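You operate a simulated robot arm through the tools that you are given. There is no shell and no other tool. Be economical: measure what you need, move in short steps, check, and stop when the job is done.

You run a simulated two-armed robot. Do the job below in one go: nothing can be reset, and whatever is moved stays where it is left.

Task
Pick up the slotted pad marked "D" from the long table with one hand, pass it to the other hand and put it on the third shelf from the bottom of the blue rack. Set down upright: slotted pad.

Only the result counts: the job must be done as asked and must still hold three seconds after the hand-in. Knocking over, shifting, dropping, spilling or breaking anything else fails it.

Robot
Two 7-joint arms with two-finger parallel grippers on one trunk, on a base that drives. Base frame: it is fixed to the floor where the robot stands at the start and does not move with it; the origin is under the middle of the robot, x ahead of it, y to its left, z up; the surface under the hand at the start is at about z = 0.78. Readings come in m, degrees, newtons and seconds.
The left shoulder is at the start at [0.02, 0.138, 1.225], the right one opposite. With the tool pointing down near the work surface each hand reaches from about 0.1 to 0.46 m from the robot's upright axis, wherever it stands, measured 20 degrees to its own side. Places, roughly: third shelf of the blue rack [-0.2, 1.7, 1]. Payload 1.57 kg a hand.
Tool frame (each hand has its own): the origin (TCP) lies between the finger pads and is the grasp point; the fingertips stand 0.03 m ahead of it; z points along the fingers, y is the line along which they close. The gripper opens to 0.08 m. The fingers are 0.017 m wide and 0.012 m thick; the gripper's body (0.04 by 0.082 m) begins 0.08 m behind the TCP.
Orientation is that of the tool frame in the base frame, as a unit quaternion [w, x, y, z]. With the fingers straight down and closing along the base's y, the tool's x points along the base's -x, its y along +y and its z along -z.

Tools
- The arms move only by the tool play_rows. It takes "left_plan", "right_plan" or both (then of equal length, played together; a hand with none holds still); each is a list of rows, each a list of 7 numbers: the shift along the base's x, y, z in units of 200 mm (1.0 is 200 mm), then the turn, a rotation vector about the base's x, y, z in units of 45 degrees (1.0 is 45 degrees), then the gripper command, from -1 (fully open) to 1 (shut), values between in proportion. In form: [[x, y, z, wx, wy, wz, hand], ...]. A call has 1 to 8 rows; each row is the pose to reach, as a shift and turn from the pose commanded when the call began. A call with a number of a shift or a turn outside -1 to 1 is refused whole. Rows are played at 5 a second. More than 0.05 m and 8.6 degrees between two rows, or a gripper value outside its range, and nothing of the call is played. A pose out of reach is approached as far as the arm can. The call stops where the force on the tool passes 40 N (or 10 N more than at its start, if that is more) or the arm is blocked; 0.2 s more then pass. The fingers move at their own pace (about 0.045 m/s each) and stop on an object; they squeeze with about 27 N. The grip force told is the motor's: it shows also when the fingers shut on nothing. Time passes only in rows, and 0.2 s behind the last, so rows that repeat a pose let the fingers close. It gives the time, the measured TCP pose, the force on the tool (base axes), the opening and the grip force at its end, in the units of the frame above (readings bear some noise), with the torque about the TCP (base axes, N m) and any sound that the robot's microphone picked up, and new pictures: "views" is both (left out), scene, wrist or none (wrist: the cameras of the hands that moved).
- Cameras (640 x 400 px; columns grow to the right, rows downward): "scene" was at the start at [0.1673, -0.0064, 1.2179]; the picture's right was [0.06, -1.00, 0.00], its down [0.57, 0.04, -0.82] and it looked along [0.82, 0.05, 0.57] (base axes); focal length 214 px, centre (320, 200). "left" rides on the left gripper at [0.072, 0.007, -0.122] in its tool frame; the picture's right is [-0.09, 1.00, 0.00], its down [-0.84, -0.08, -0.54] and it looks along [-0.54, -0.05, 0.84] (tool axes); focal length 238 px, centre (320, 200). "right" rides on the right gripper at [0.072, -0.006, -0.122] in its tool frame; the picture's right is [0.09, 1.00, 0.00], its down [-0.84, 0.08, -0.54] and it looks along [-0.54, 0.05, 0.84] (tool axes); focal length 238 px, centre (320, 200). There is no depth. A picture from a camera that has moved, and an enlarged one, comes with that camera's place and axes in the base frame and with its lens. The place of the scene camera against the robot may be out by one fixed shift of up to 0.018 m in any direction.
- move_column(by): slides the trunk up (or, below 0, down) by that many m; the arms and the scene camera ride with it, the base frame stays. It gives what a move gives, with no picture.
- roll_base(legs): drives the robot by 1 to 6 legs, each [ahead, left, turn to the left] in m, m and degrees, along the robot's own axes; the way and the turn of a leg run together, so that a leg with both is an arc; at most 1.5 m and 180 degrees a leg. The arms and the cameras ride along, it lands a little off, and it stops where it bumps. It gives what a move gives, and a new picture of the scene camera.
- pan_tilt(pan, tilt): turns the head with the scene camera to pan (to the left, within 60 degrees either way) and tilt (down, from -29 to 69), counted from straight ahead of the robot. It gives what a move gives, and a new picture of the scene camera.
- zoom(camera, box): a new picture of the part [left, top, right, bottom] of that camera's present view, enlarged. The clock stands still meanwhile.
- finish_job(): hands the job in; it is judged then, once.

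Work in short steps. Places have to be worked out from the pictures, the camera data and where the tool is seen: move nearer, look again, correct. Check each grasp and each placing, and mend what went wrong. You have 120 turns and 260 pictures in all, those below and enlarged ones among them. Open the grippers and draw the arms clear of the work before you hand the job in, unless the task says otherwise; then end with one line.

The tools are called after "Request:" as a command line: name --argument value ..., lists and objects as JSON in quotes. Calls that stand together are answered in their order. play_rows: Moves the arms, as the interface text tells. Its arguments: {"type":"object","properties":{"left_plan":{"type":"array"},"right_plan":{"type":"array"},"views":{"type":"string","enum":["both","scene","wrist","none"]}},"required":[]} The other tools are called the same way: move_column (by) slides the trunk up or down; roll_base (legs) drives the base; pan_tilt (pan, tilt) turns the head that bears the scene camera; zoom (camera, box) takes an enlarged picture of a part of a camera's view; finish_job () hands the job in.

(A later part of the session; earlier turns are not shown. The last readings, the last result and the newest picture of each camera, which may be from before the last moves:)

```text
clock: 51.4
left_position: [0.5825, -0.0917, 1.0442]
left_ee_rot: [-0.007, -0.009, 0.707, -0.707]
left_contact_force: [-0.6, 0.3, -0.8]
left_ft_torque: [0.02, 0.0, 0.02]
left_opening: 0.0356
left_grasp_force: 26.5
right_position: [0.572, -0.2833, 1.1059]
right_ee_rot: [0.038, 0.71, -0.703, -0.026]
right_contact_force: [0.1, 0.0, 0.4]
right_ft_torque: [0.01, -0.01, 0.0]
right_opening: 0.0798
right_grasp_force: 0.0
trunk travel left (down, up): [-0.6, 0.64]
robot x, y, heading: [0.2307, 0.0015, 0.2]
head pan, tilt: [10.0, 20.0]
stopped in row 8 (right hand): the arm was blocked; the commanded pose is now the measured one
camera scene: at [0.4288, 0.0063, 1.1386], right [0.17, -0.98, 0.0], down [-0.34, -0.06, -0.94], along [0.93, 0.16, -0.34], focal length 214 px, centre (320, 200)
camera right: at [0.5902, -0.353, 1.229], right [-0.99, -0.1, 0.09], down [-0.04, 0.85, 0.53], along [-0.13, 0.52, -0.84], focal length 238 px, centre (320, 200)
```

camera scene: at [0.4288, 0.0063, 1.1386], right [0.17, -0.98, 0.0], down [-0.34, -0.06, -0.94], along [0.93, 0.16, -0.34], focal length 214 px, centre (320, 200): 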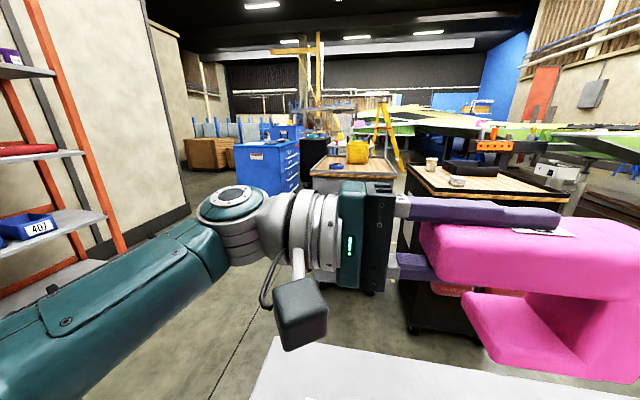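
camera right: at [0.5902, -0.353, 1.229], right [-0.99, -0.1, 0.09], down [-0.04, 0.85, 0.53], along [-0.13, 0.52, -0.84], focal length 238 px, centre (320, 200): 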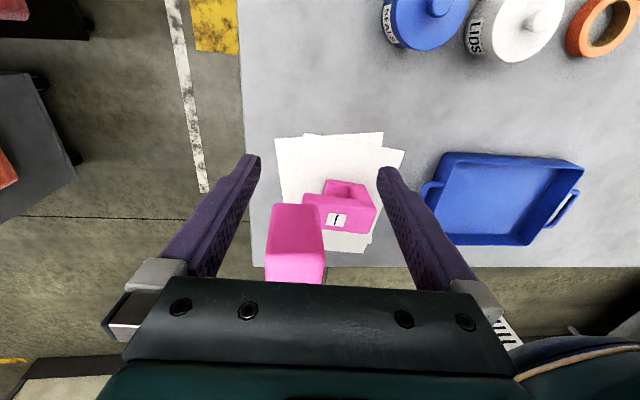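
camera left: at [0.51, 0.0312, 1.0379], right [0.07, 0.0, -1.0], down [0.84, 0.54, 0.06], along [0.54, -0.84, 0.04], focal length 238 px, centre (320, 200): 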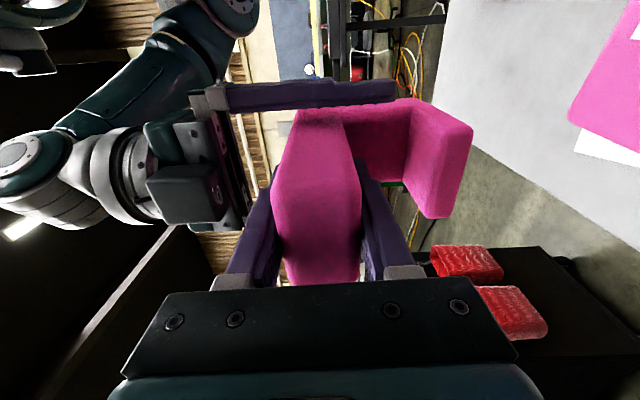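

The handover is done. The right arm hit a joint limit but is clear of the pad. I'll bring the right hand back toward its resting place, and start turning the left hand so it points forward.

Request:
play_rows --right_plan '[[-0.1, 0, -0.05, 0, 0, -0.12, -1], [-0.2, 0, -0.1, 0, 0, -0.24, -1], [-0.3, 0, -0.15, 0, 0, -0.36, -1], [-0.35, 0, -0.2, 0, 0, -0.48, -1], [-0.35, 0, -0.2, 0, 0, -0.6, -1], [-0.35, 0, -0.2, 0, 0, -0.72, -1], [-0.35, 0, -0.2, 0, 0, -0.84, -1], [-0.35, 0, -0.2, 0, 0, -0.92, -1]]' --left_plan '[[0, 0.08, 0, 0, 0, 0.12, 1], [0, 0.16, 0, 0, 0, 0.24, 1], [0, 0.24, 0, 0, 0, 0.36, 1], [0, 0.32, 0, 0, 0, 0.48, 1], [0, 0.4, 0, 0, 0, 0.6, 1], [0, 0.48, 0, 0, 0, 0.72, 1], [0, 0.56, 0, 0, 0, 0.84, 1], [0, 0.6, 0, 0, 0, 0.96, 1]]' --views "both"

```text
clock: 53.2
left_position: [0.5835, 0.0293, 1.0434]
left_ee_rot: [-0.253, 0.269, -0.654, 0.66]
left_contact_force: [0.2, 0.7, 0.0]
left_ft_torque: [0.01, -0.01, 0.0]
left_opening: 0.0359
left_grasp_force: 26.6
right_position: [0.5002, -0.2817, 1.0624]
right_ee_rot: [-0.036, -0.418, 0.907, 0.04]
right_contact_force: [0.2, -0.6, -0.1]
right_ft_torque: [0.01, 0.0, 0.02]
right_opening: 0.0804
right_grasp_force: 0.2
trunk travel left (down, up): [-0.6, 0.64]
robot x, y, heading: [0.2277, -0.0018, -0.2]
head pan, tilt: [10.0, 20.0]
camera scene: at [0.4287, 0.0061, 1.1386], right [0.17, -0.98, 0.0], down [-0.34, -0.06, -0.94], along [0.93, 0.16, -0.34], focal length 214 px, centre (320, 200)
camera right: at [0.4695, -0.3461, 1.186], right [-0.81, 0.57, 0.1], down [0.54, 0.67, 0.52], along [0.23, 0.48, -0.85], focal length 238 px, centre (320, 200)
camera left: at [0.4461, 0.0683, 1.038], right [0.05, 0.05, -1.0], down [0.24, 0.97, 0.06], along [0.97, -0.24, 0.04], focal length 238 px, centre (320, 200)
```

scene: 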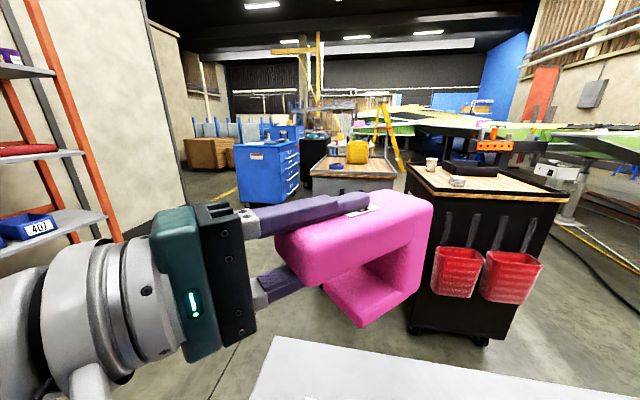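
right: 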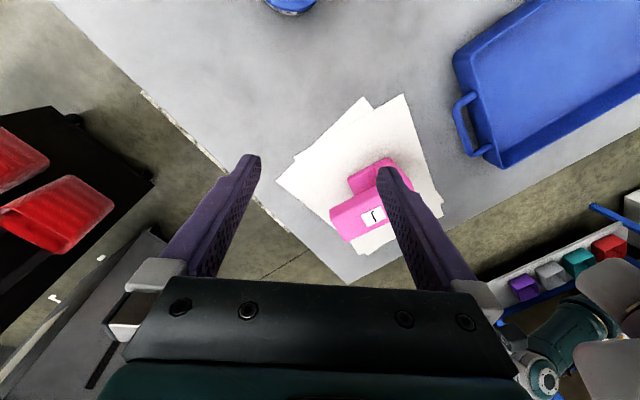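
left: 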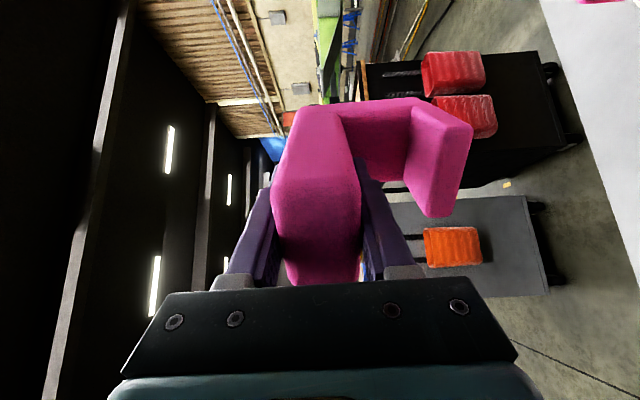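

Halfway, all steady. Now the second half, moving the left hand a little more left and forward.

Request:
play_rows --right_plan '[[-0.05, 0, 0, 0, 0, -0.12, -1], [-0.1, 0, 0, 0, 0, -0.24, -1], [-0.15, 0, 0, 0, 0, -0.36, -1], [-0.15, 0.05, 0, 0, 0, -0.48, -1], [-0.15, 0.1, 0, 0, 0, -0.6, -1], [-0.15, 0.15, 0, 0, 0, -0.72, -1], [-0.15, 0.2, 0, 0, 0, -0.84, -1], [-0.15, 0.2, 0, 0, 0, -0.92, -1]]' --left_plan '[[0.04, 0.1, 0, 0, 0, 0.13, 1], [0.08, 0.2, 0, 0, 0, 0.26, 1], [0.12, 0.3, 0, 0, 0, 0.39, 1], [0.16, 0.4, 0, 0, 0, 0.52, 1], [0.2, 0.5, 0, 0, 0, 0.65, 1], [0.24, 0.6, 0, 0, 0, 0.78, 1], [0.26, 0.68, 0, 0, 0, 0.91, 1], [0.26, 0.7, 0, 0, 0, 1.0, 1]]' --views "both"

```text
clock: 55.0
left_position: [0.6344, 0.1712, 1.0435]
left_ee_rot: [0.493, -0.488, 0.511, -0.507]
left_contact_force: [0.1, 0.0, 0.3]
left_ft_torque: [-0.02, 0.01, -0.04]
left_opening: 0.0363
left_grasp_force: 27.1
right_position: [0.468, -0.2429, 1.0586]
right_ee_rot: [-0.034, -0.067, 0.996, 0.042]
right_contact_force: [0.0, 0.0, -0.5]
right_ft_torque: [-0.03, 0.0, -0.04]
right_opening: 0.0799
right_grasp_force: 0.1
trunk travel left (down, up): [-0.6, 0.64]
robot x, y, heading: [0.2304, 0.0024, -0.0]
head pan, tilt: [10.0, 20.0]
camera scene: at [0.4288, 0.0063, 1.1386], right [0.17, -0.98, 0.0], down [-0.34, -0.06, -0.94], along [0.93, 0.16, -0.34], focal length 214 px, centre (320, 200)
camera right: at [0.4052, -0.2693, 1.1842], right [-0.22, 0.97, 0.09], down [0.86, 0.15, 0.49], along [0.47, 0.19, -0.86], focal length 238 px, centre (320, 200)
camera left: at [0.5099, 0.1045, 1.0352], right [0.0, 0.1, -0.99], down [-0.51, 0.86, 0.08], along [0.86, 0.51, 0.05], focal length 238 px, centre (320, 200)
```

scene: 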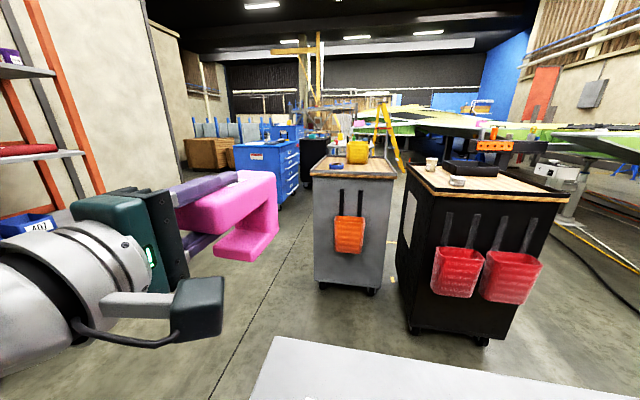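
right: 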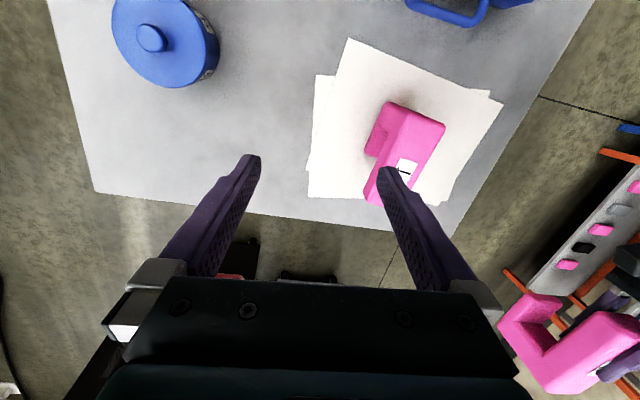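
left: 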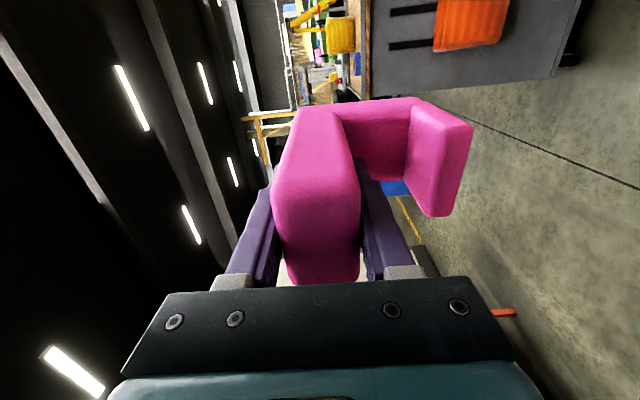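

The left hand now points straight forward with the pad upright. Now I'll look at the blue rack.

Request:
roll_base --legs '[[-0.23, 0, 0]]'

Request:
pan_tilt --pan 60 --tilt 10

```text
clock: 56.8
left_position: [0.403, 0.1699, 1.0421]
left_ee_rot: [0.491, -0.489, 0.511, -0.508]
left_contact_force: [0.1, 0.3, 0.1]
left_ft_torque: [-0.02, -0.02, -0.01]
left_opening: 0.0362
left_grasp_force: 27.0
right_position: [0.2352, -0.2438, 1.0583]
right_ee_rot: [-0.032, -0.069, 0.996, 0.042]
right_contact_force: [0.1, 0.2, 0.5]
right_ft_torque: [0.03, 0.0, -0.02]
right_opening: 0.0802
right_grasp_force: 0.0
trunk travel left (down, up): [-0.6, 0.64]
robot x, y, heading: [-0.0042, -0.0022, -0.4]
head pan, tilt: [10.0, 20.0]
camera scene: at [0.1976, 0.006, 1.1386], right [0.17, -0.98, 0.0], down [-0.34, -0.06, -0.94], along [0.93, 0.16, -0.34], focal length 214 px, centre (320, 200)
```

scene: 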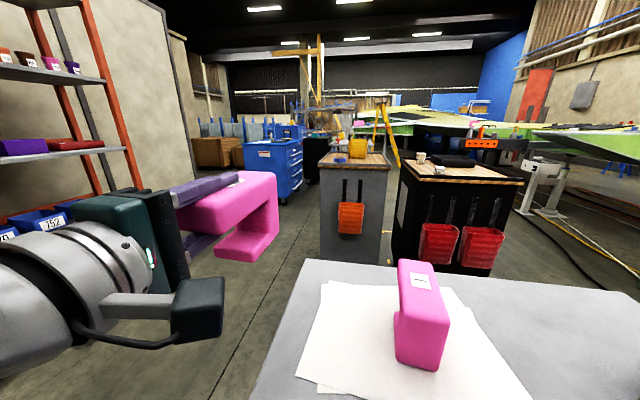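

```text
clock: 58.0
left_position: [0.4031, 0.1716, 1.043]
left_ee_rot: [0.494, -0.485, 0.514, -0.507]
left_contact_force: [0.3, -0.3, -0.5]
left_ft_torque: [0.02, 0.02, 0.01]
left_opening: 0.0361
left_grasp_force: 26.6
right_position: [0.2358, -0.2446, 1.0586]
right_ee_rot: [-0.033, -0.068, 0.996, 0.042]
right_contact_force: [-0.4, -0.1, 0.7]
right_ft_torque: [-0.03, -0.04, 0.0]
right_opening: 0.0801
right_grasp_force: 0.1
trunk travel left (down, up): [-0.6, 0.64]
robot x, y, heading: [-0.0022, 0.0, -0.1]
head pan, tilt: [60.0, 10.0]
camera scene: at [0.1525, 0.0703, 1.1549], right [0.87, -0.5, 0.0], down [-0.09, -0.15, -0.98], along [0.49, 0.85, -0.17], focal length 214 px, centre (320, 200)
```

scene: 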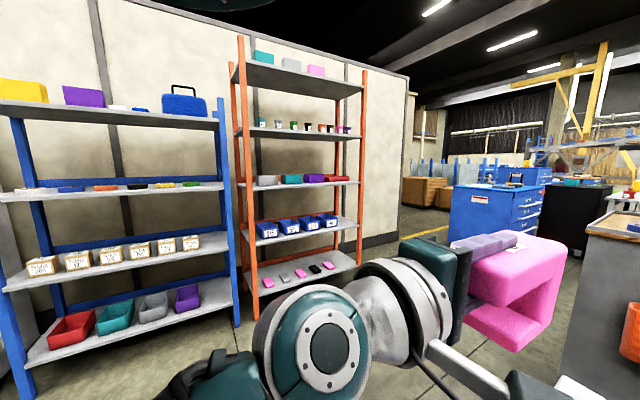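

The blue rack's third shelf (below the top one) carries a row of small flat items. I'll turn left 90° to face the rack and look closer.

Request:
roll_base --legs '[[0, 0, 45], [0, 0, 45]]'

Request:
pan_tilt --pan 0 --tilt 10

```text
clock: 62.4
left_position: [-0.1661, 0.4075, 1.0429]
left_ee_rot: [-0.706, 0.708, -0.025, 0.013]
left_contact_force: [0.4, 0.0, 0.4]
left_ft_torque: [-0.04, 0.01, -0.01]
left_opening: 0.0361
left_grasp_force: 27.1
right_position: [0.2457, 0.2347, 1.0568]
right_ee_rot: [0.052, 0.749, -0.661, -0.006]
right_contact_force: [0.2, 0.2, -0.6]
right_ft_torque: [-0.02, -0.01, 0.01]
right_opening: 0.0802
right_grasp_force: 0.1
trunk travel left (down, up): [-0.6, 0.64]
robot x, y, heading: [-0.003, -0.0003, 89.3]
head pan, tilt: [60.0, 10.0]
camera scene: at [-0.0725, 0.137, 1.1549], right [0.51, 0.86, 0.0], down [0.15, -0.09, -0.98], along [-0.85, 0.5, -0.17], focal length 214 px, centre (320, 200)
```

scene: 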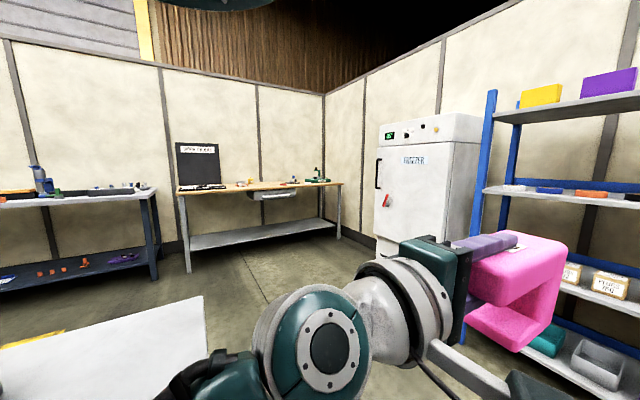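

```text
clock: 63.7
left_position: [-0.168, 0.4062, 1.0419]
left_ee_rot: [0.707, -0.707, 0.026, -0.014]
left_contact_force: [0.4, -0.5, 0.1]
left_ft_torque: [-0.04, 0.01, 0.01]
left_opening: 0.0363
left_grasp_force: 26.8
right_position: [0.2451, 0.2332, 1.0577]
right_ee_rot: [0.052, 0.749, -0.66, -0.005]
right_contact_force: [0.9, -0.3, 0.6]
right_ft_torque: [0.0, 0.0, 0.01]
right_opening: 0.0802
right_grasp_force: 0.1
trunk travel left (down, up): [-0.6, 0.64]
robot x, y, heading: [-0.003, -0.0, 89.2]
head pan, tilt: [0.0, 10.0]
camera scene: at [0.0085, 0.1825, 1.1549], right [1.0, -0.01, 0.0], down [0.0, -0.17, -0.98], along [0.01, 0.98, -0.17], focal length 214 px, centre (320, 200)
```

scene: 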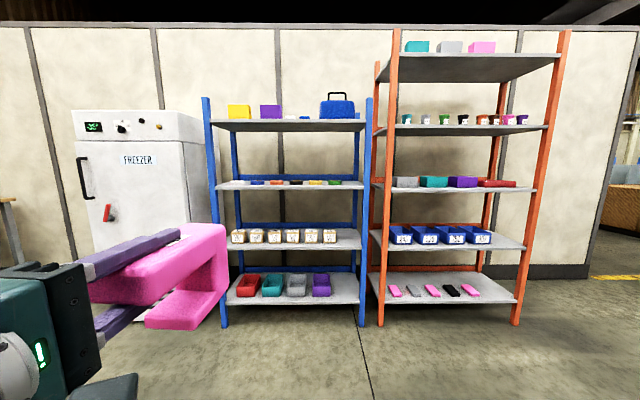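

Request:
zoom --camera "scene" --box '[195, 85, 385, 205]'

```text
3.33 times, centred on (290, 145) of scene
camera zoom: at [0.0085, 0.1825, 1.1549], right [1.0, -0.01, 0.0], down [0.0, -0.17, -0.98], along [0.01, 0.98, -0.17], focal length 715 px, centre (420, 383)
```

zoom: 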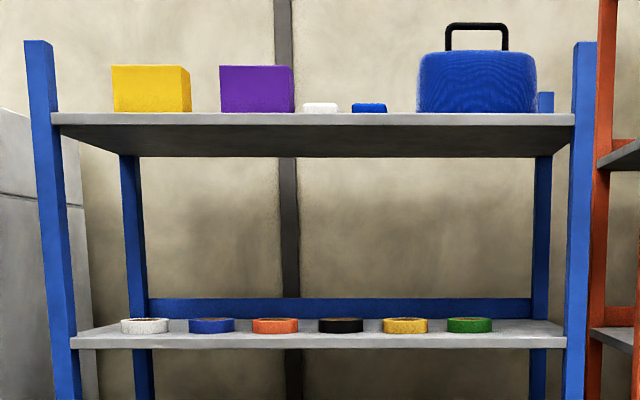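

Six tape rolls stand on the third shelf, and the free stretch is at its right end (x≈0.17–0.28). I'll raise the trunk, then drive toward the rack and to the right to line the pad up, stopping well short.

Request:
move_column --by 0.12

Request:
roll_base --legs '[[0.5, -0.2, 0], [0.3, -0.19, 0.7]]'

Request:
pan_tilt --pan 10 --tilt 25

```text
clock: 65.2
left_position: [-0.1684, 0.4073, 1.1618]
left_ee_rot: [-0.707, 0.707, -0.025, 0.013]
left_contact_force: [0.0, 0.5, -0.3]
left_ft_torque: [-0.03, 0.01, 0.01]
left_opening: 0.0358
left_grasp_force: 27.2
right_position: [0.2442, 0.2333, 1.1779]
right_ee_rot: [0.052, 0.749, -0.661, -0.006]
right_contact_force: [0.1, -0.1, 0.9]
right_ft_torque: [0.0, -0.05, 0.0]
right_opening: 0.0803
right_grasp_force: 0.0
trunk travel left (down, up): [-0.72, 0.52]
robot x, y, heading: [-0.0042, -0.0021, 89.5]
head pan, tilt: [0.0, 10.0]
```

```text
clock: 70.2
left_position: [0.2246, 1.1974, 1.1635]
left_ee_rot: [-0.707, 0.707, -0.022, 0.01]
left_contact_force: [-0.7, -0.2, -1.0]
left_ft_torque: [-0.03, 0.04, -0.02]
left_opening: 0.036
left_grasp_force: 27.4
right_position: [0.6393, 1.0275, 1.1787]
right_ee_rot: [0.052, 0.753, -0.656, -0.007]
right_contact_force: [0.0, -0.4, 0.9]
right_ft_torque: [-0.01, -0.02, 0.03]
right_opening: 0.0801
right_grasp_force: 0.1
trunk travel left (down, up): [-0.72, 0.52]
robot x, y, heading: [0.3954, 0.7932, 89.9]
head pan, tilt: [0.0, 10.0]
camera scene: at [0.4037, 0.9743, 1.2749], right [1.0, 0.0, 0.0], down [0.0, -0.17, -0.98], along [0.0, 0.98, -0.17], focal length 214 px, centre (320, 200)
```

scene: 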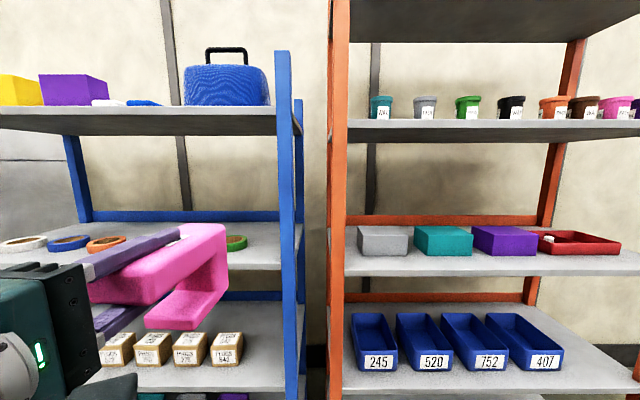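

```text
clock: 71.0
left_position: [0.2247, 1.1973, 1.1622]
left_ee_rot: [-0.707, 0.707, -0.023, 0.009]
left_contact_force: [0.4, 0.2, -0.2]
left_ft_torque: [-0.02, 0.01, -0.03]
left_opening: 0.036
left_grasp_force: 27.4
right_position: [0.6399, 1.0285, 1.1779]
right_ee_rot: [0.052, 0.752, -0.657, -0.006]
right_contact_force: [0.1, 0.3, -0.1]
right_ft_torque: [0.0, -0.01, -0.02]
right_opening: 0.08
right_grasp_force: 0.1
trunk travel left (down, up): [-0.72, 0.52]
robot x, y, heading: [0.392, 0.793, 89.9]
head pan, tilt: [10.0, 25.0]
camera scene: at [0.3877, 0.9721, 1.2506], right [0.99, 0.17, 0.0], down [0.07, -0.42, -0.91], along [-0.15, 0.89, -0.42], focal length 214 px, centre (320, 200)
```

scene: 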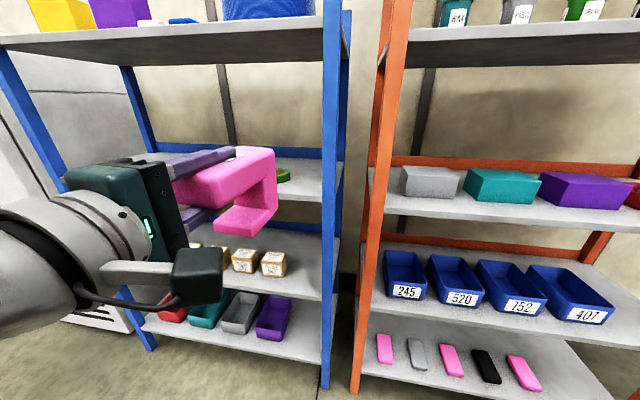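

I work out the third shelf's front edge at y≈1.51, z≈1.01, its free strip x≈0.167–0.292. The pad is at x=0.225, bottom z≈1.077, so it would enter above the rolls. Next I drive 0.2 m nearer (pad nose then about 3 cm short of the edge) and look again.

Request:
roll_base --legs '[[0.2, 0, 0]]'

Request:
pan_tilt --pan 25 --tilt 25

Request:
zoom --camera "left" --box '[0, 0, 640, 400]'

```text
clock: 72.6
left_position: [0.2264, 1.3969, 1.1623]
left_ee_rot: [-0.706, 0.707, -0.025, 0.01]
left_contact_force: [0.1, 0.2, -0.4]
left_ft_torque: [-0.01, -0.02, 0.02]
left_opening: 0.0358
left_grasp_force: 26.8
right_position: [0.6406, 1.2262, 1.1775]
right_ee_rot: [0.052, 0.752, -0.657, -0.005]
right_contact_force: [0.7, -0.1, 0.1]
right_ft_torque: [0.01, 0.02, -0.02]
right_opening: 0.0802
right_grasp_force: 0.2
trunk travel left (down, up): [-0.72, 0.52]
robot x, y, heading: [0.395, 0.9903, 89.9]
head pan, tilt: [10.0, 25.0]
camera scene: at [0.3885, 1.1709, 1.2506], right [0.99, 0.17, 0.0], down [0.07, -0.42, -0.91], along [-0.15, 0.89, -0.42], focal length 214 px, centre (320, 200)
```

scene: 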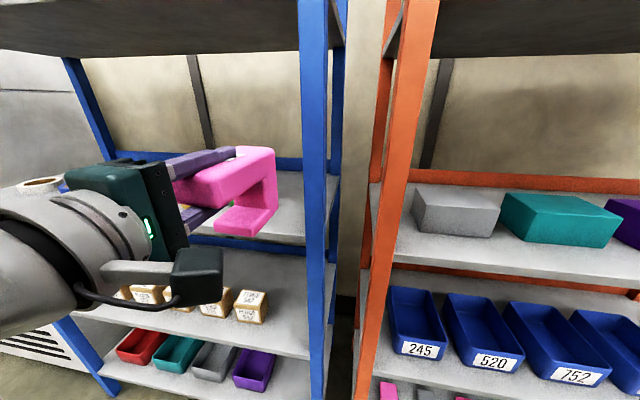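

```text
clock: 73.4
left_position: [0.2266, 1.397, 1.1623]
left_ee_rot: [-0.706, 0.707, -0.023, 0.01]
left_contact_force: [0.2, 0.7, -0.5]
left_ft_torque: [-0.02, -0.02, -0.01]
left_opening: 0.0358
left_grasp_force: 27.1
right_position: [0.6411, 1.2266, 1.1786]
right_ee_rot: [0.054, 0.753, -0.656, -0.006]
right_contact_force: [0.3, 0.2, -0.2]
right_ft_torque: [-0.01, -0.02, 0.0]
right_opening: 0.0801
right_grasp_force: 0.0
trunk travel left (down, up): [-0.72, 0.52]
robot x, y, heading: [0.3966, 0.9889, 90.0]
head pan, tilt: [25.0, 25.0]
camera scene: at [0.3656, 1.1638, 1.2506], right [0.91, 0.42, 0.0], down [0.18, -0.38, -0.91], along [-0.38, 0.82, -0.42], focal length 214 px, centre (320, 200)
```

scene: 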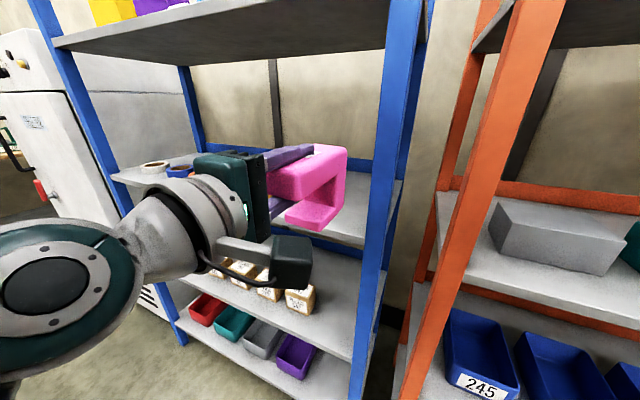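

```text
1.00 times, centred on (320, 200) of left (not enlarged: the box is as wide or as high as the picture)
camera zoom: at [0.2914, 1.2713, 1.1538], right [-0.11, 0.0, -0.99], down [-0.86, -0.5, 0.1], along [-0.5, 0.86, 0.06], focal length 238 px, centre (320, 200)
```

zoom: 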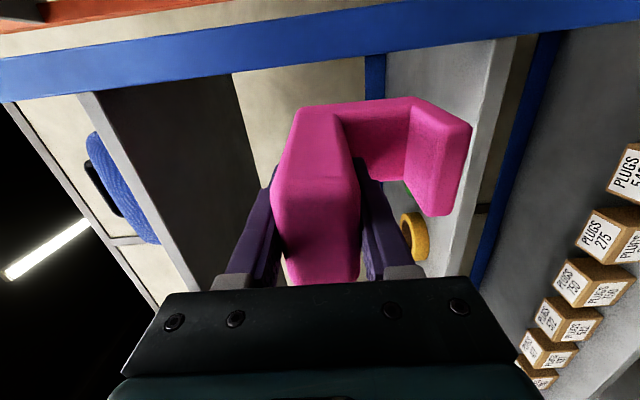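

The front post's inner face is at x≈0.291, agreeing with my estimate. I'll zoom on the shelf edge in the left camera to pin its height and depth.

Request:
zoom --camera "left" --box '[340, 20, 560, 160]'

Request:
zoom --camera "scene" --box '[250, 130, 430, 270]'

```text
2.86 times, centred on (450, 90) of left
camera zoom: at [0.2914, 1.2713, 1.1538], right [-0.11, 0.0, -0.99], down [-0.86, -0.5, 0.1], along [-0.5, 0.86, 0.06], focal length 681 px, centre (-51, 514)
```

zoom: 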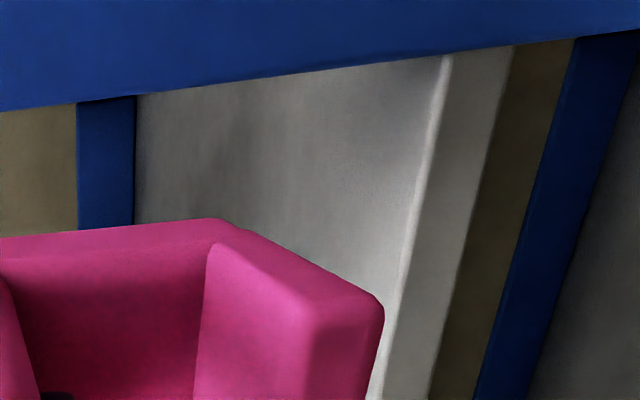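

```text
2.86 times, centred on (340, 200) of scene
camera zoom: at [0.3656, 1.1638, 1.2506], right [0.91, 0.42, 0.0], down [0.18, -0.38, -0.91], along [-0.38, 0.82, -0.42], focal length 613 px, centre (263, 200)
```

zoom: 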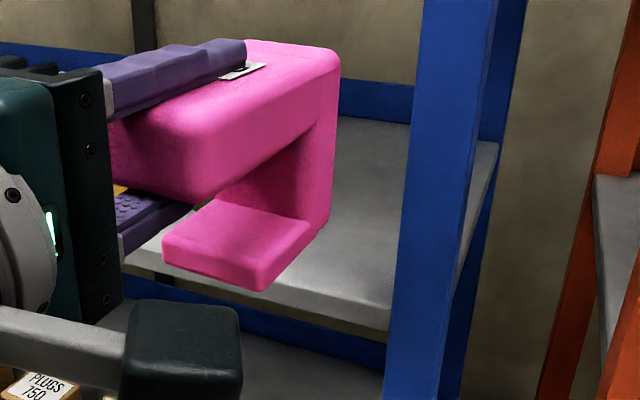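

Shelf front edge: y≈1.50, z≈1.012; back edge y≈1.88. Target TCP is (0.222, 1.570), which puts the pad's foot well inside and keeps the wrist camera clear of the post. I'll slide in with the arm at the present height, taking out the 2.5° yaw.

Request:
play_rows --left_plan '[[-0.01, 0.12, 0, 0, 0, 0.03, 1], [-0.02, 0.24, 0, 0, 0, 0.055, 1], [-0.022, 0.36, 0, 0, 0, 0.055, 1], [-0.022, 0.48, 0, 0, 0, 0.055, 1], [-0.022, 0.55, 0, 0, 0, 0.055, 1], [-0.022, 0.55, 0, 0, 0, 0.055, 1]]' --views "both"

```text
clock: 74.8
left_position: [0.2195, 1.5066, 1.1629]
left_ee_rot: [0.708, -0.707, 0.007, 0.008]
left_contact_force: [0.2, 0.6, -0.9]
left_ft_torque: [-0.01, 0.01, -0.02]
left_opening: 0.0358
left_grasp_force: 26.5
right_position: [0.6407, 1.227, 1.178]
right_ee_rot: [0.053, 0.752, -0.657, -0.005]
right_contact_force: [0.0, 0.1, -0.1]
right_ft_torque: [-0.01, 0.01, 0.01]
right_opening: 0.0801
right_grasp_force: 0.0
trunk travel left (down, up): [-0.72, 0.52]
robot x, y, heading: [0.3986, 0.9901, 89.7]
head pan, tilt: [25.0, 25.0]
camera scene: at [0.3655, 1.1637, 1.2506], right [0.91, 0.42, 0.0], down [0.18, -0.38, -0.91], along [-0.38, 0.82, -0.42], focal length 214 px, centre (320, 200)
camera left: at [0.291, 1.3854, 1.1541], right [-0.11, 0.0, -0.99], down [-0.84, -0.54, 0.09], along [-0.54, 0.84, 0.06], focal length 238 px, centre (320, 200)
```

scene: 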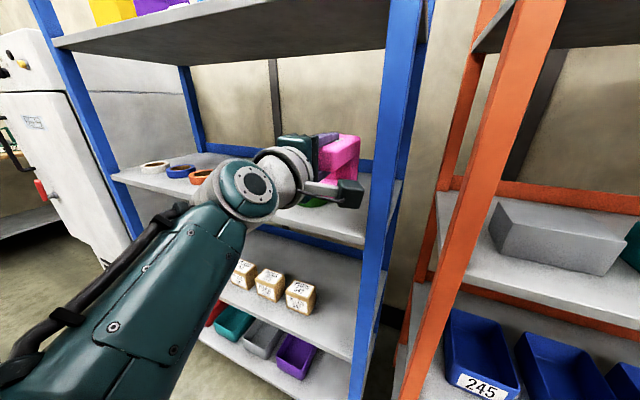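
left: 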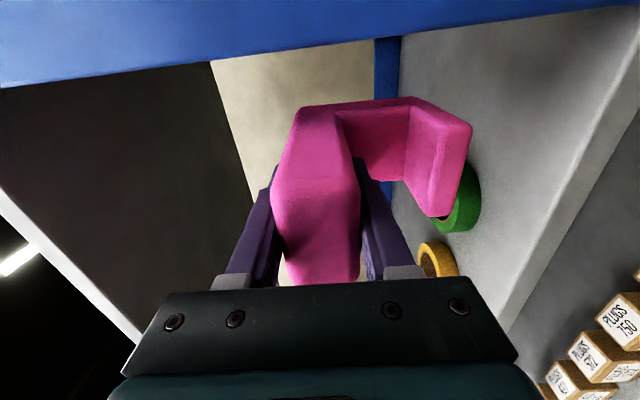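

Inside the rack bay now. The green roll sits close to the pad's left side, so I'll zoom to check the sideways gap before going on.

Request:
zoom --camera "left" --box '[380, 60, 540, 280]'

Request:
zoom --camera "scene" --box '[260, 120, 420, 260]'

```text
1.82 times, centred on (460, 170) of left
camera zoom: at [0.291, 1.3854, 1.1541], right [-0.11, 0.0, -0.99], down [-0.84, -0.54, 0.09], along [-0.54, 0.84, 0.06], focal length 433 px, centre (66, 254)
```

zoom: 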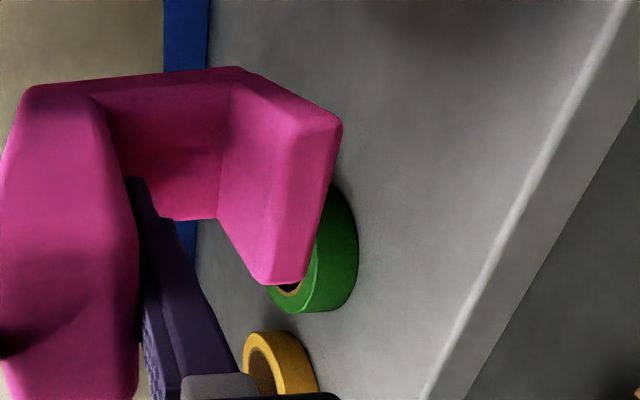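

```text
2.86 times, centred on (340, 190) of scene
camera zoom: at [0.3655, 1.1637, 1.2506], right [0.91, 0.42, 0.0], down [0.18, -0.38, -0.91], along [-0.38, 0.82, -0.42], focal length 613 px, centre (263, 229)
```

zoom: 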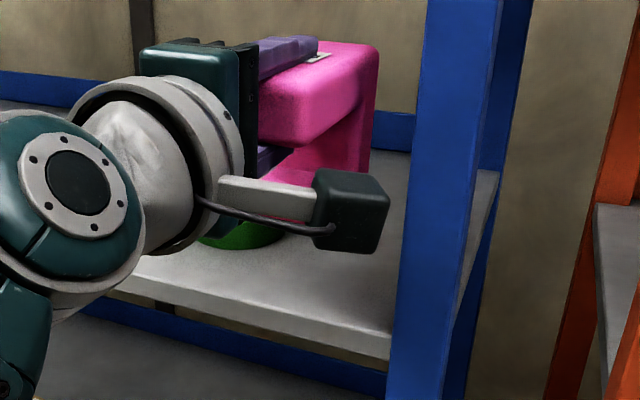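

The green roll's right edge is at x≈0.178, the post at 0.291, so the pad should be centred at x≈0.236. I'll shift right first, then go in to y=1.570.

Request:
play_rows --left_plan '[[0.05, 0, 0, 0, 0, 0, 1], [0.083, 0, 0, 0, 0, 0, 1], [0.083, 0.1, 0, 0, 0, 0, 1], [0.083, 0.2, 0, 0, 0, 0, 1], [0.083, 0.3, 0, 0, 0, 0, 1], [0.083, 0.32, 0, 0, 0, 0, 1], [0.083, 0.32, 0, 0, 0, 0, 1]]' --views "both"

Request:
zoom --camera "scene" --box '[260, 120, 420, 260]'

```text
clock: 76.4
left_position: [0.2389, 1.5712, 1.162]
left_ee_rot: [-0.707, 0.707, -0.008, -0.004]
left_contact_force: [0.6, -1.0, -0.9]
left_ft_torque: [0.02, -0.03, 0.0]
left_opening: 0.0362
left_grasp_force: 26.9
right_position: [0.6406, 1.226, 1.1774]
right_ee_rot: [0.053, 0.752, -0.656, -0.006]
right_contact_force: [0.0, -0.4, -0.8]
right_ft_torque: [0.01, -0.02, 0.02]
right_opening: 0.08
right_grasp_force: 0.1
trunk travel left (down, up): [-0.72, 0.52]
robot x, y, heading: [0.3966, 0.9889, 90.0]
head pan, tilt: [25.0, 25.0]
camera scene: at [0.3656, 1.1637, 1.2506], right [0.91, 0.42, 0.0], down [0.18, -0.38, -0.91], along [-0.38, 0.82, -0.42], focal length 214 px, centre (320, 200)
camera left: at [0.3091, 1.4487, 1.1542], right [-0.11, 0.0, -0.99], down [-0.84, -0.54, 0.09], along [-0.54, 0.84, 0.06], focal length 238 px, centre (320, 200)
```

scene: 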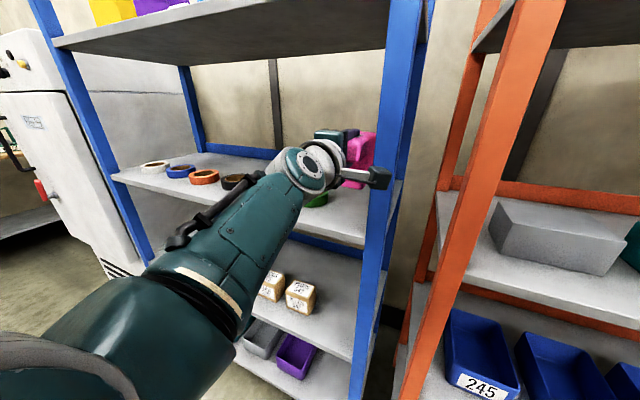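
left: 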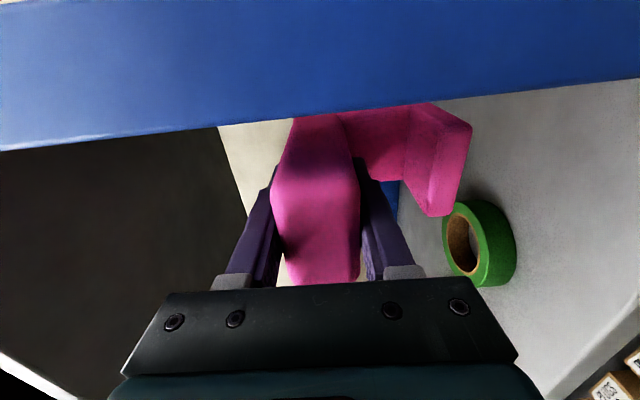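

```text
2.86 times, centred on (340, 190) of scene
camera zoom: at [0.3656, 1.1637, 1.2506], right [0.91, 0.42, 0.0], down [0.18, -0.38, -0.91], along [-0.38, 0.82, -0.42], focal length 613 px, centre (263, 229)
```

zoom: 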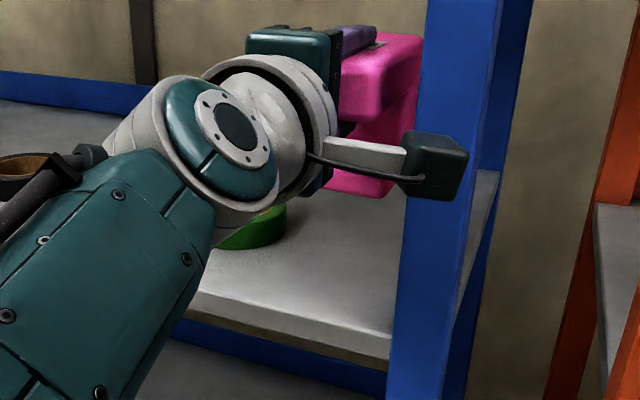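

No contact, and the wrist camera stays in front of the post. One more close look at the roll-to-pad gap before lowering.

Request:
zoom --camera "left" --box '[360, 90, 560, 300]'

```text
1.90 times, centred on (460, 195) of left
camera zoom: at [0.3091, 1.4487, 1.1542], right [-0.11, 0.0, -0.99], down [-0.84, -0.54, 0.09], along [-0.54, 0.84, 0.06], focal length 454 px, centre (53, 210)
```

zoom: 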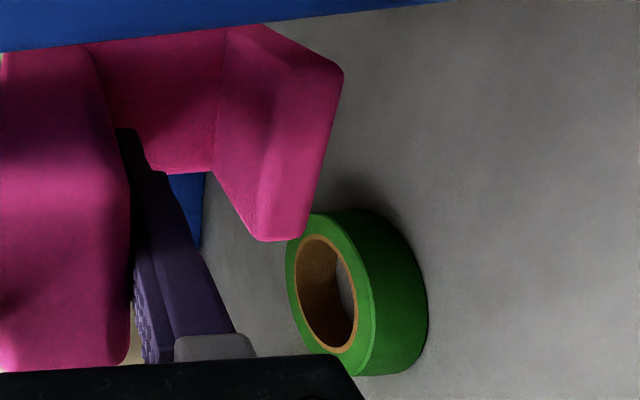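

The roll is a circle of radius 0.041 centred at (0.132, 1.622), leaving about 3.5 cm to the pad's left and 2 cm to the post at right. I'll lower 0.05 m first.

Request:
play_rows --left_plan '[[0, 0, -0.08, 0, 0, 0, 1], [0, 0, -0.16, 0, 0, 0, 1], [0, 0, -0.25, 0, 0, 0, 1], [0, 0, -0.25, 0, 0, 0, 1]]' --views "wrist"

```text
clock: 77.4
left_position: [0.2389, 1.5701, 1.1126]
left_ee_rot: [-0.707, 0.707, -0.008, -0.006]
left_contact_force: [-0.2, 0.2, -1.3]
left_ft_torque: [0.01, 0.02, 0.01]
left_opening: 0.036
left_grasp_force: 26.9
right_position: [0.6399, 1.2259, 1.1786]
right_ee_rot: [0.053, 0.752, -0.657, -0.005]
right_contact_force: [-0.2, -0.4, 0.1]
right_ft_torque: [0.0, 0.02, 0.0]
right_opening: 0.0798
right_grasp_force: 0.2
trunk travel left (down, up): [-0.72, 0.52]
robot x, y, heading: [0.3988, 0.9911, 89.9]
head pan, tilt: [25.0, 25.0]
camera left: at [0.3092, 1.4481, 1.1036], right [-0.11, 0.0, -0.99], down [-0.84, -0.54, 0.09], along [-0.54, 0.84, 0.06], focal length 238 px, centre (320, 200)
```

left: 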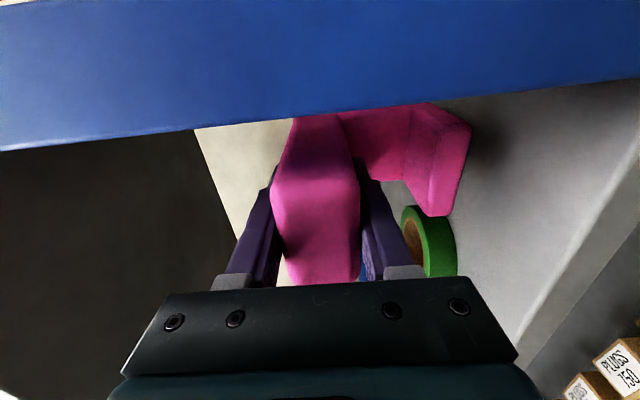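

Still free. I'll go down in 5 mm steps, letting the contact force stop me.

Request:
play_rows --left_plan '[[0, 0, -0.02, 0, 0, 0, 1], [0, 0, -0.04, 0, 0, 0, 1], [0, 0, -0.055, 0, 0, 0, 1], [0, 0, -0.055, 0, 0, 0, 1]]' --views "wrist"

```text
clock: 78.4
left_position: [0.2376, 1.569, 1.1007]
left_ee_rot: [-0.706, 0.708, -0.008, -0.005]
left_contact_force: [0.5, 0.9, -0.8]
left_ft_torque: [-0.07, -0.01, -0.01]
left_opening: 0.036
left_grasp_force: 27.3
right_position: [0.64, 1.226, 1.1781]
right_ee_rot: [0.053, 0.752, -0.657, -0.006]
right_contact_force: [-0.4, 0.5, -0.5]
right_ft_torque: [0.03, 0.02, 0.0]
right_opening: 0.08
right_grasp_force: 0.1
trunk travel left (down, up): [-0.72, 0.52]
robot x, y, heading: [0.3958, 0.9926, 89.9]
head pan, tilt: [25.0, 25.0]
camera left: at [0.3091, 1.4485, 1.0928], right [-0.11, 0.0, -0.99], down [-0.84, -0.54, 0.09], along [-0.54, 0.84, 0.06], focal length 238 px, centre (320, 200)
```

left: 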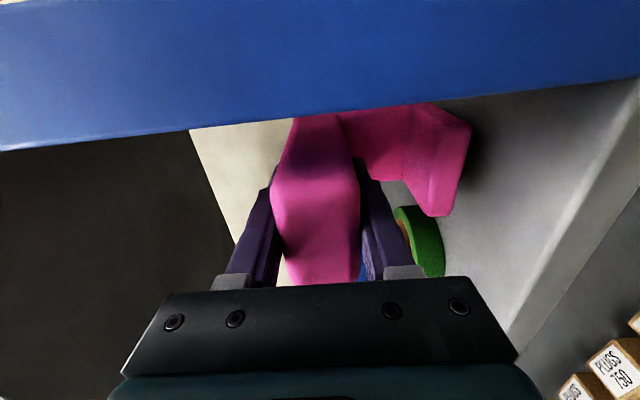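

Request:
play_rows --left_plan '[[0, 0, -0.01, 0, 0, 0, 1], [0, 0, -0.02, 0, 0, 0, 1], [0, 0, -0.02, 0, 0, 0, 1]]' --views "none"

```text
clock: 79.2
left_position: [0.2374, 1.5711, 1.0978]
left_ee_rot: [-0.706, 0.708, -0.007, -0.006]
left_contact_force: [-0.2, 0.2, -1.3]
left_ft_torque: [-0.02, -0.02, 0.0]
left_opening: 0.036
left_grasp_force: 26.9
right_position: [0.6405, 1.2257, 1.1777]
right_ee_rot: [0.053, 0.752, -0.657, -0.006]
right_contact_force: [-0.3, -0.7, 0.1]
right_ft_torque: [0.02, -0.02, 0.0]
right_opening: 0.08
right_grasp_force: 0.1
trunk travel left (down, up): [-0.72, 0.52]
robot x, y, heading: [0.3971, 0.9892, 89.8]
head pan, tilt: [25.0, 25.0]
```

No contact yet; a few more millimetres.

Request:
play_rows --left_plan '[[0, 0, -0.015, 0, 0, 0, 1], [0, 0, -0.03, 0, 0, 0, 1], [0, 0, -0.03, 0, 0, 0, 1]]' --views "none"

Request:
play_rows --left_plan '[[0, 0, -0.01, 0, 0, 0, 1], [0, 0, -0.02, 0, 0, 0, 1], [0, 0, -0.02, 0, 0, 0, 1]]' --views "wrist"

```text
clock: 80.0
left_position: [0.2372, 1.571, 1.0902]
left_ee_rot: [-0.706, 0.708, -0.009, -0.006]
left_contact_force: [0.0, -0.6, -1.0]
left_ft_torque: [-0.02, -0.01, -0.04]
left_opening: 0.0359
left_grasp_force: 26.3
right_position: [0.6405, 1.2255, 1.1775]
right_ee_rot: [0.053, 0.752, -0.657, -0.005]
right_contact_force: [-0.1, 0.0, 0.0]
right_ft_torque: [0.0, -0.01, -0.01]
right_opening: 0.08
right_grasp_force: 0.1
trunk travel left (down, up): [-0.72, 0.52]
robot x, y, heading: [0.3926, 0.9896, 89.5]
head pan, tilt: [25.0, 25.0]
```

```text
clock: 80.8
left_position: [0.2387, 1.5704, 1.0873]
left_ee_rot: [-0.707, 0.707, -0.008, -0.006]
left_contact_force: [0.0, 0.9, -0.3]
left_ft_torque: [-0.02, 0.02, 0.0]
left_opening: 0.0362
left_grasp_force: 27.3
right_position: [0.6408, 1.2264, 1.1781]
right_ee_rot: [0.053, 0.752, -0.657, -0.005]
right_contact_force: [0.8, 0.8, 0.0]
right_ft_torque: [0.02, 0.01, 0.0]
right_opening: 0.0797
right_grasp_force: 0.0
trunk travel left (down, up): [-0.72, 0.52]
robot x, y, heading: [0.3963, 0.9917, 89.7]
head pan, tilt: [25.0, 25.0]
camera left: at [0.3092, 1.4482, 1.0787], right [-0.11, 0.0, -0.99], down [-0.84, -0.54, 0.09], along [-0.54, 0.84, 0.06], focal length 238 px, centre (320, 200)
```

left: 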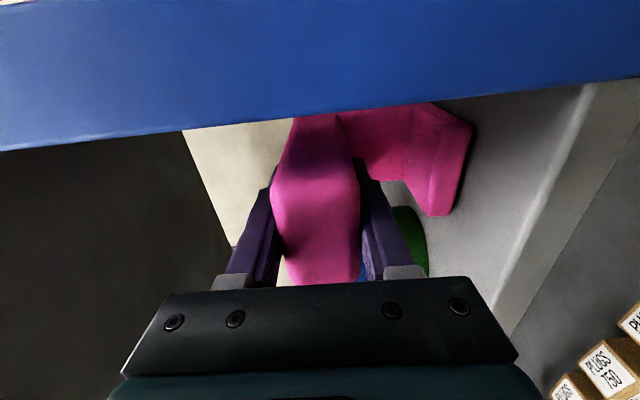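

The shadow under the pad is closing in. Continuing in small steps.

Request:
play_rows --left_plan '[[0, 0, -0.01, 0, 0, 0, 1], [0, 0, -0.02, 0, 0, 0, 1], [0, 0, -0.02, 0, 0, 0, 1]]' --views "none"

Request:
play_rows --left_plan '[[0, 0, -0.01, 0, 0, 0, 1], [0, 0, -0.02, 0, 0, 0, 1], [0, 0, -0.02, 0, 0, 0, 1]]' --views "wrist"

```text
clock: 81.6
left_position: [0.2372, 1.5707, 1.0849]
left_ee_rot: [0.708, -0.706, 0.006, 0.006]
left_contact_force: [0.4, -6.0, 9.8]
left_ft_torque: [0.13, -0.42, -0.28]
left_opening: 0.0361
left_grasp_force: 26.7
right_position: [0.6411, 1.2263, 1.1784]
right_ee_rot: [0.053, 0.752, -0.657, -0.005]
right_contact_force: [-0.4, 0.6, 0.3]
right_ft_torque: [0.02, 0.0, -0.03]
right_opening: 0.0802
right_grasp_force: 0.0
trunk travel left (down, up): [-0.72, 0.52]
robot x, y, heading: [0.3931, 0.9976, 89.5]
head pan, tilt: [25.0, 25.0]
```

```text
clock: 82.4
left_position: [0.2377, 1.5727, 1.084]
left_ee_rot: [0.711, -0.704, 0.007, 0.006]
left_contact_force: [-0.4, -16.1, 30.1]
left_ft_torque: [-0.47, -0.61, -0.27]
left_opening: 0.036
left_grasp_force: 26.8
right_position: [0.6406, 1.228, 1.179]
right_ee_rot: [0.052, 0.752, -0.657, -0.006]
right_contact_force: [-0.3, 0.2, -0.3]
right_ft_torque: [0.02, 0.0, 0.01]
right_opening: 0.08
right_grasp_force: 0.1
trunk travel left (down, up): [-0.72, 0.52]
robot x, y, heading: [0.3949, 0.9883, 89.7]
head pan, tilt: [25.0, 25.0]
camera left: at [0.308, 1.4499, 1.0744], right [-0.11, 0.01, -0.99], down [-0.84, -0.54, 0.09], along [-0.54, 0.84, 0.07], focal length 238 px, centre (320, 200)
```

left: 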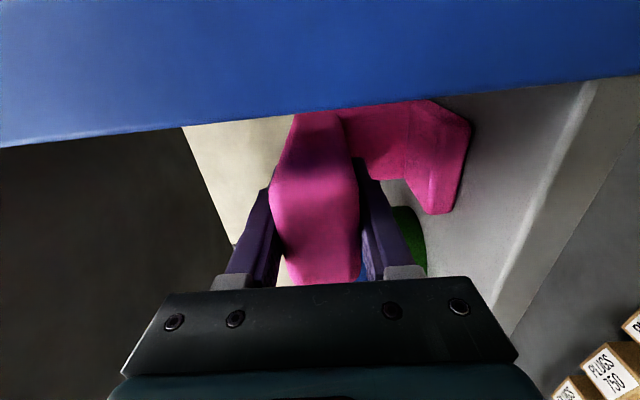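

Contact at TCP z≈1.085 (30 N now). I'll ease up 4 mm to take off the pressure, then open part way to 0.06 so neither finger pushes the pad.

Request:
play_rows --left_plan '[[0, 0, 0.015, 0, 0, 0, 1], [0, 0, 0.015, 0, 0, 0, 1], [0, 0, 0.015, 0, 0, 0, 0.05], [0, 0, 0.015, 0, 0, 0, -0.2], [0, 0, 0.015, 0, 0, 0, -0.5], [0, 0, 0.015, 0, 0, 0, -0.5], [0, 0, 0.015, 0, 0, 0, -0.5]]' --views "both"

Request:
zoom --camera "left" --box '[200, 80, 520, 290]'

```text
clock: 84.0
left_position: [0.238, 1.5707, 1.0819]
left_ee_rot: [-0.707, 0.707, -0.007, -0.006]
left_contact_force: [0.6, 0.2, 0.3]
left_ft_torque: [0.01, 0.0, 0.02]
left_opening: 0.0599
left_grasp_force: 0.1
right_position: [0.6406, 1.2268, 1.1775]
right_ee_rot: [0.053, 0.752, -0.657, -0.006]
right_contact_force: [0.1, 0.2, -0.3]
right_ft_torque: [-0.02, -0.03, 0.01]
right_opening: 0.08
right_grasp_force: 0.0
trunk travel left (down, up): [-0.72, 0.52]
robot x, y, heading: [0.3958, 0.9866, 89.7]
head pan, tilt: [25.0, 25.0]
camera scene: at [0.3655, 1.1638, 1.2506], right [0.91, 0.42, 0.0], down [0.18, -0.38, -0.91], along [-0.38, 0.82, -0.42], focal length 214 px, centre (320, 200)
camera left: at [0.3092, 1.4482, 1.0737], right [-0.11, 0.0, -0.99], down [-0.84, -0.54, 0.09], along [-0.54, 0.84, 0.06], focal length 238 px, centre (320, 200)
```

scene: 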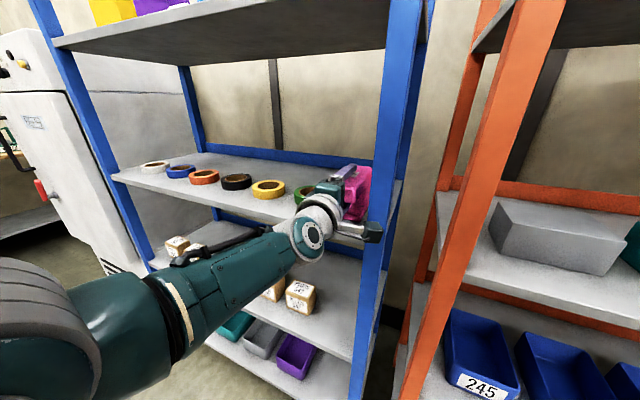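
left: 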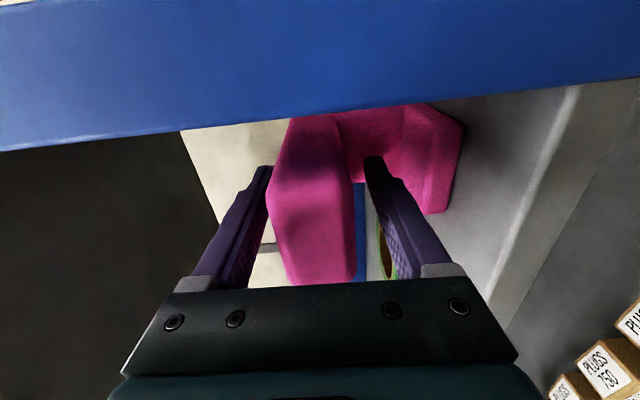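

```text
1.90 times, centred on (360, 185) of left
camera zoom: at [0.3092, 1.4482, 1.0737], right [-0.11, 0.0, -0.99], down [-0.84, -0.54, 0.09], along [-0.54, 0.84, 0.06], focal length 454 px, centre (244, 229)
```

zoom: 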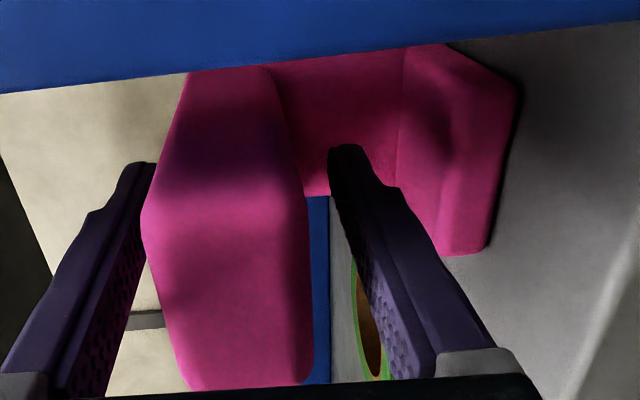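

Released; the pad stands on the shelf. The fingers are slightly low of centre, so I'll raise 3 mm and withdraw straight back.

Request:
play_rows --left_plan '[[0, 0, 0.017, 0, 0, 0, -0.5], [0, -0.1, 0.017, 0, 0, 0, -0.5], [0, -0.22, 0.017, 0, 0, 0, -0.5], [0, -0.34, 0.017, 0, 0, 0, -0.5], [0, -0.46, 0.017, 0, 0, 0, -0.5], [0, -0.58, 0.017, 0, 0, 0, -0.5], [0, -0.7, 0.017, 0, 0, 0, -0.5], [0, -0.8, 0.017, 0, 0, 0, -0.5]]' --views "both"

```text
clock: 85.8
left_position: [0.2384, 1.4114, 1.0868]
left_ee_rot: [-0.707, 0.707, -0.009, -0.006]
left_contact_force: [0.3, 0.5, 0.8]
left_ft_torque: [-0.02, 0.01, -0.01]
left_opening: 0.06
left_grasp_force: 0.1
right_position: [0.64, 1.2279, 1.1767]
right_ee_rot: [0.053, 0.752, -0.657, -0.005]
right_contact_force: [-0.1, -0.5, -0.2]
right_ft_torque: [-0.01, 0.01, -0.01]
right_opening: 0.0798
right_grasp_force: 0.1
trunk travel left (down, up): [-0.72, 0.52]
robot x, y, heading: [0.3931, 0.9902, 89.6]
head pan, tilt: [25.0, 25.0]
camera scene: at [0.3655, 1.1637, 1.2506], right [0.91, 0.42, 0.0], down [0.18, -0.38, -0.91], along [-0.38, 0.82, -0.42], focal length 214 px, centre (320, 200)
camera left: at [0.3095, 1.2884, 1.0777], right [-0.11, 0.0, -0.99], down [-0.84, -0.54, 0.09], along [-0.54, 0.84, 0.06], focal length 238 px, centre (320, 200)
```

scene: 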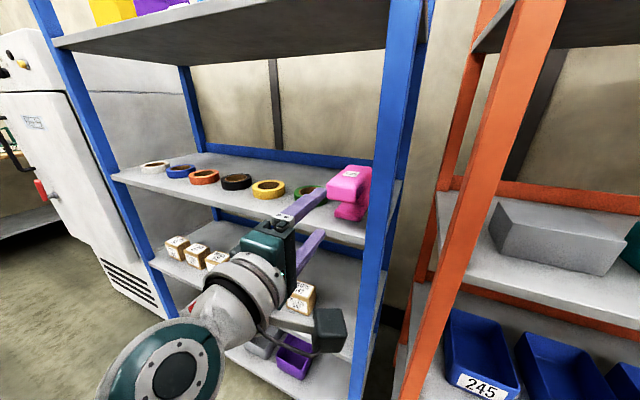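
left: 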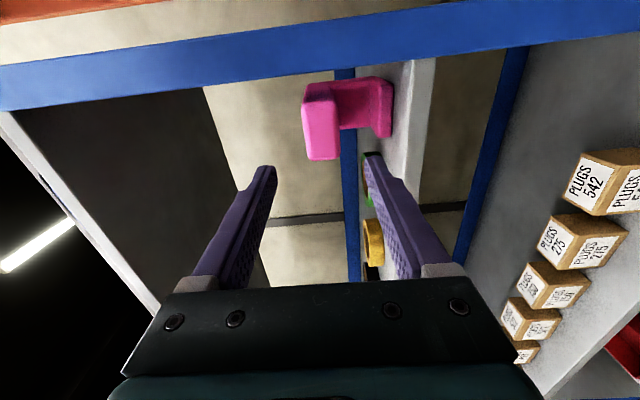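

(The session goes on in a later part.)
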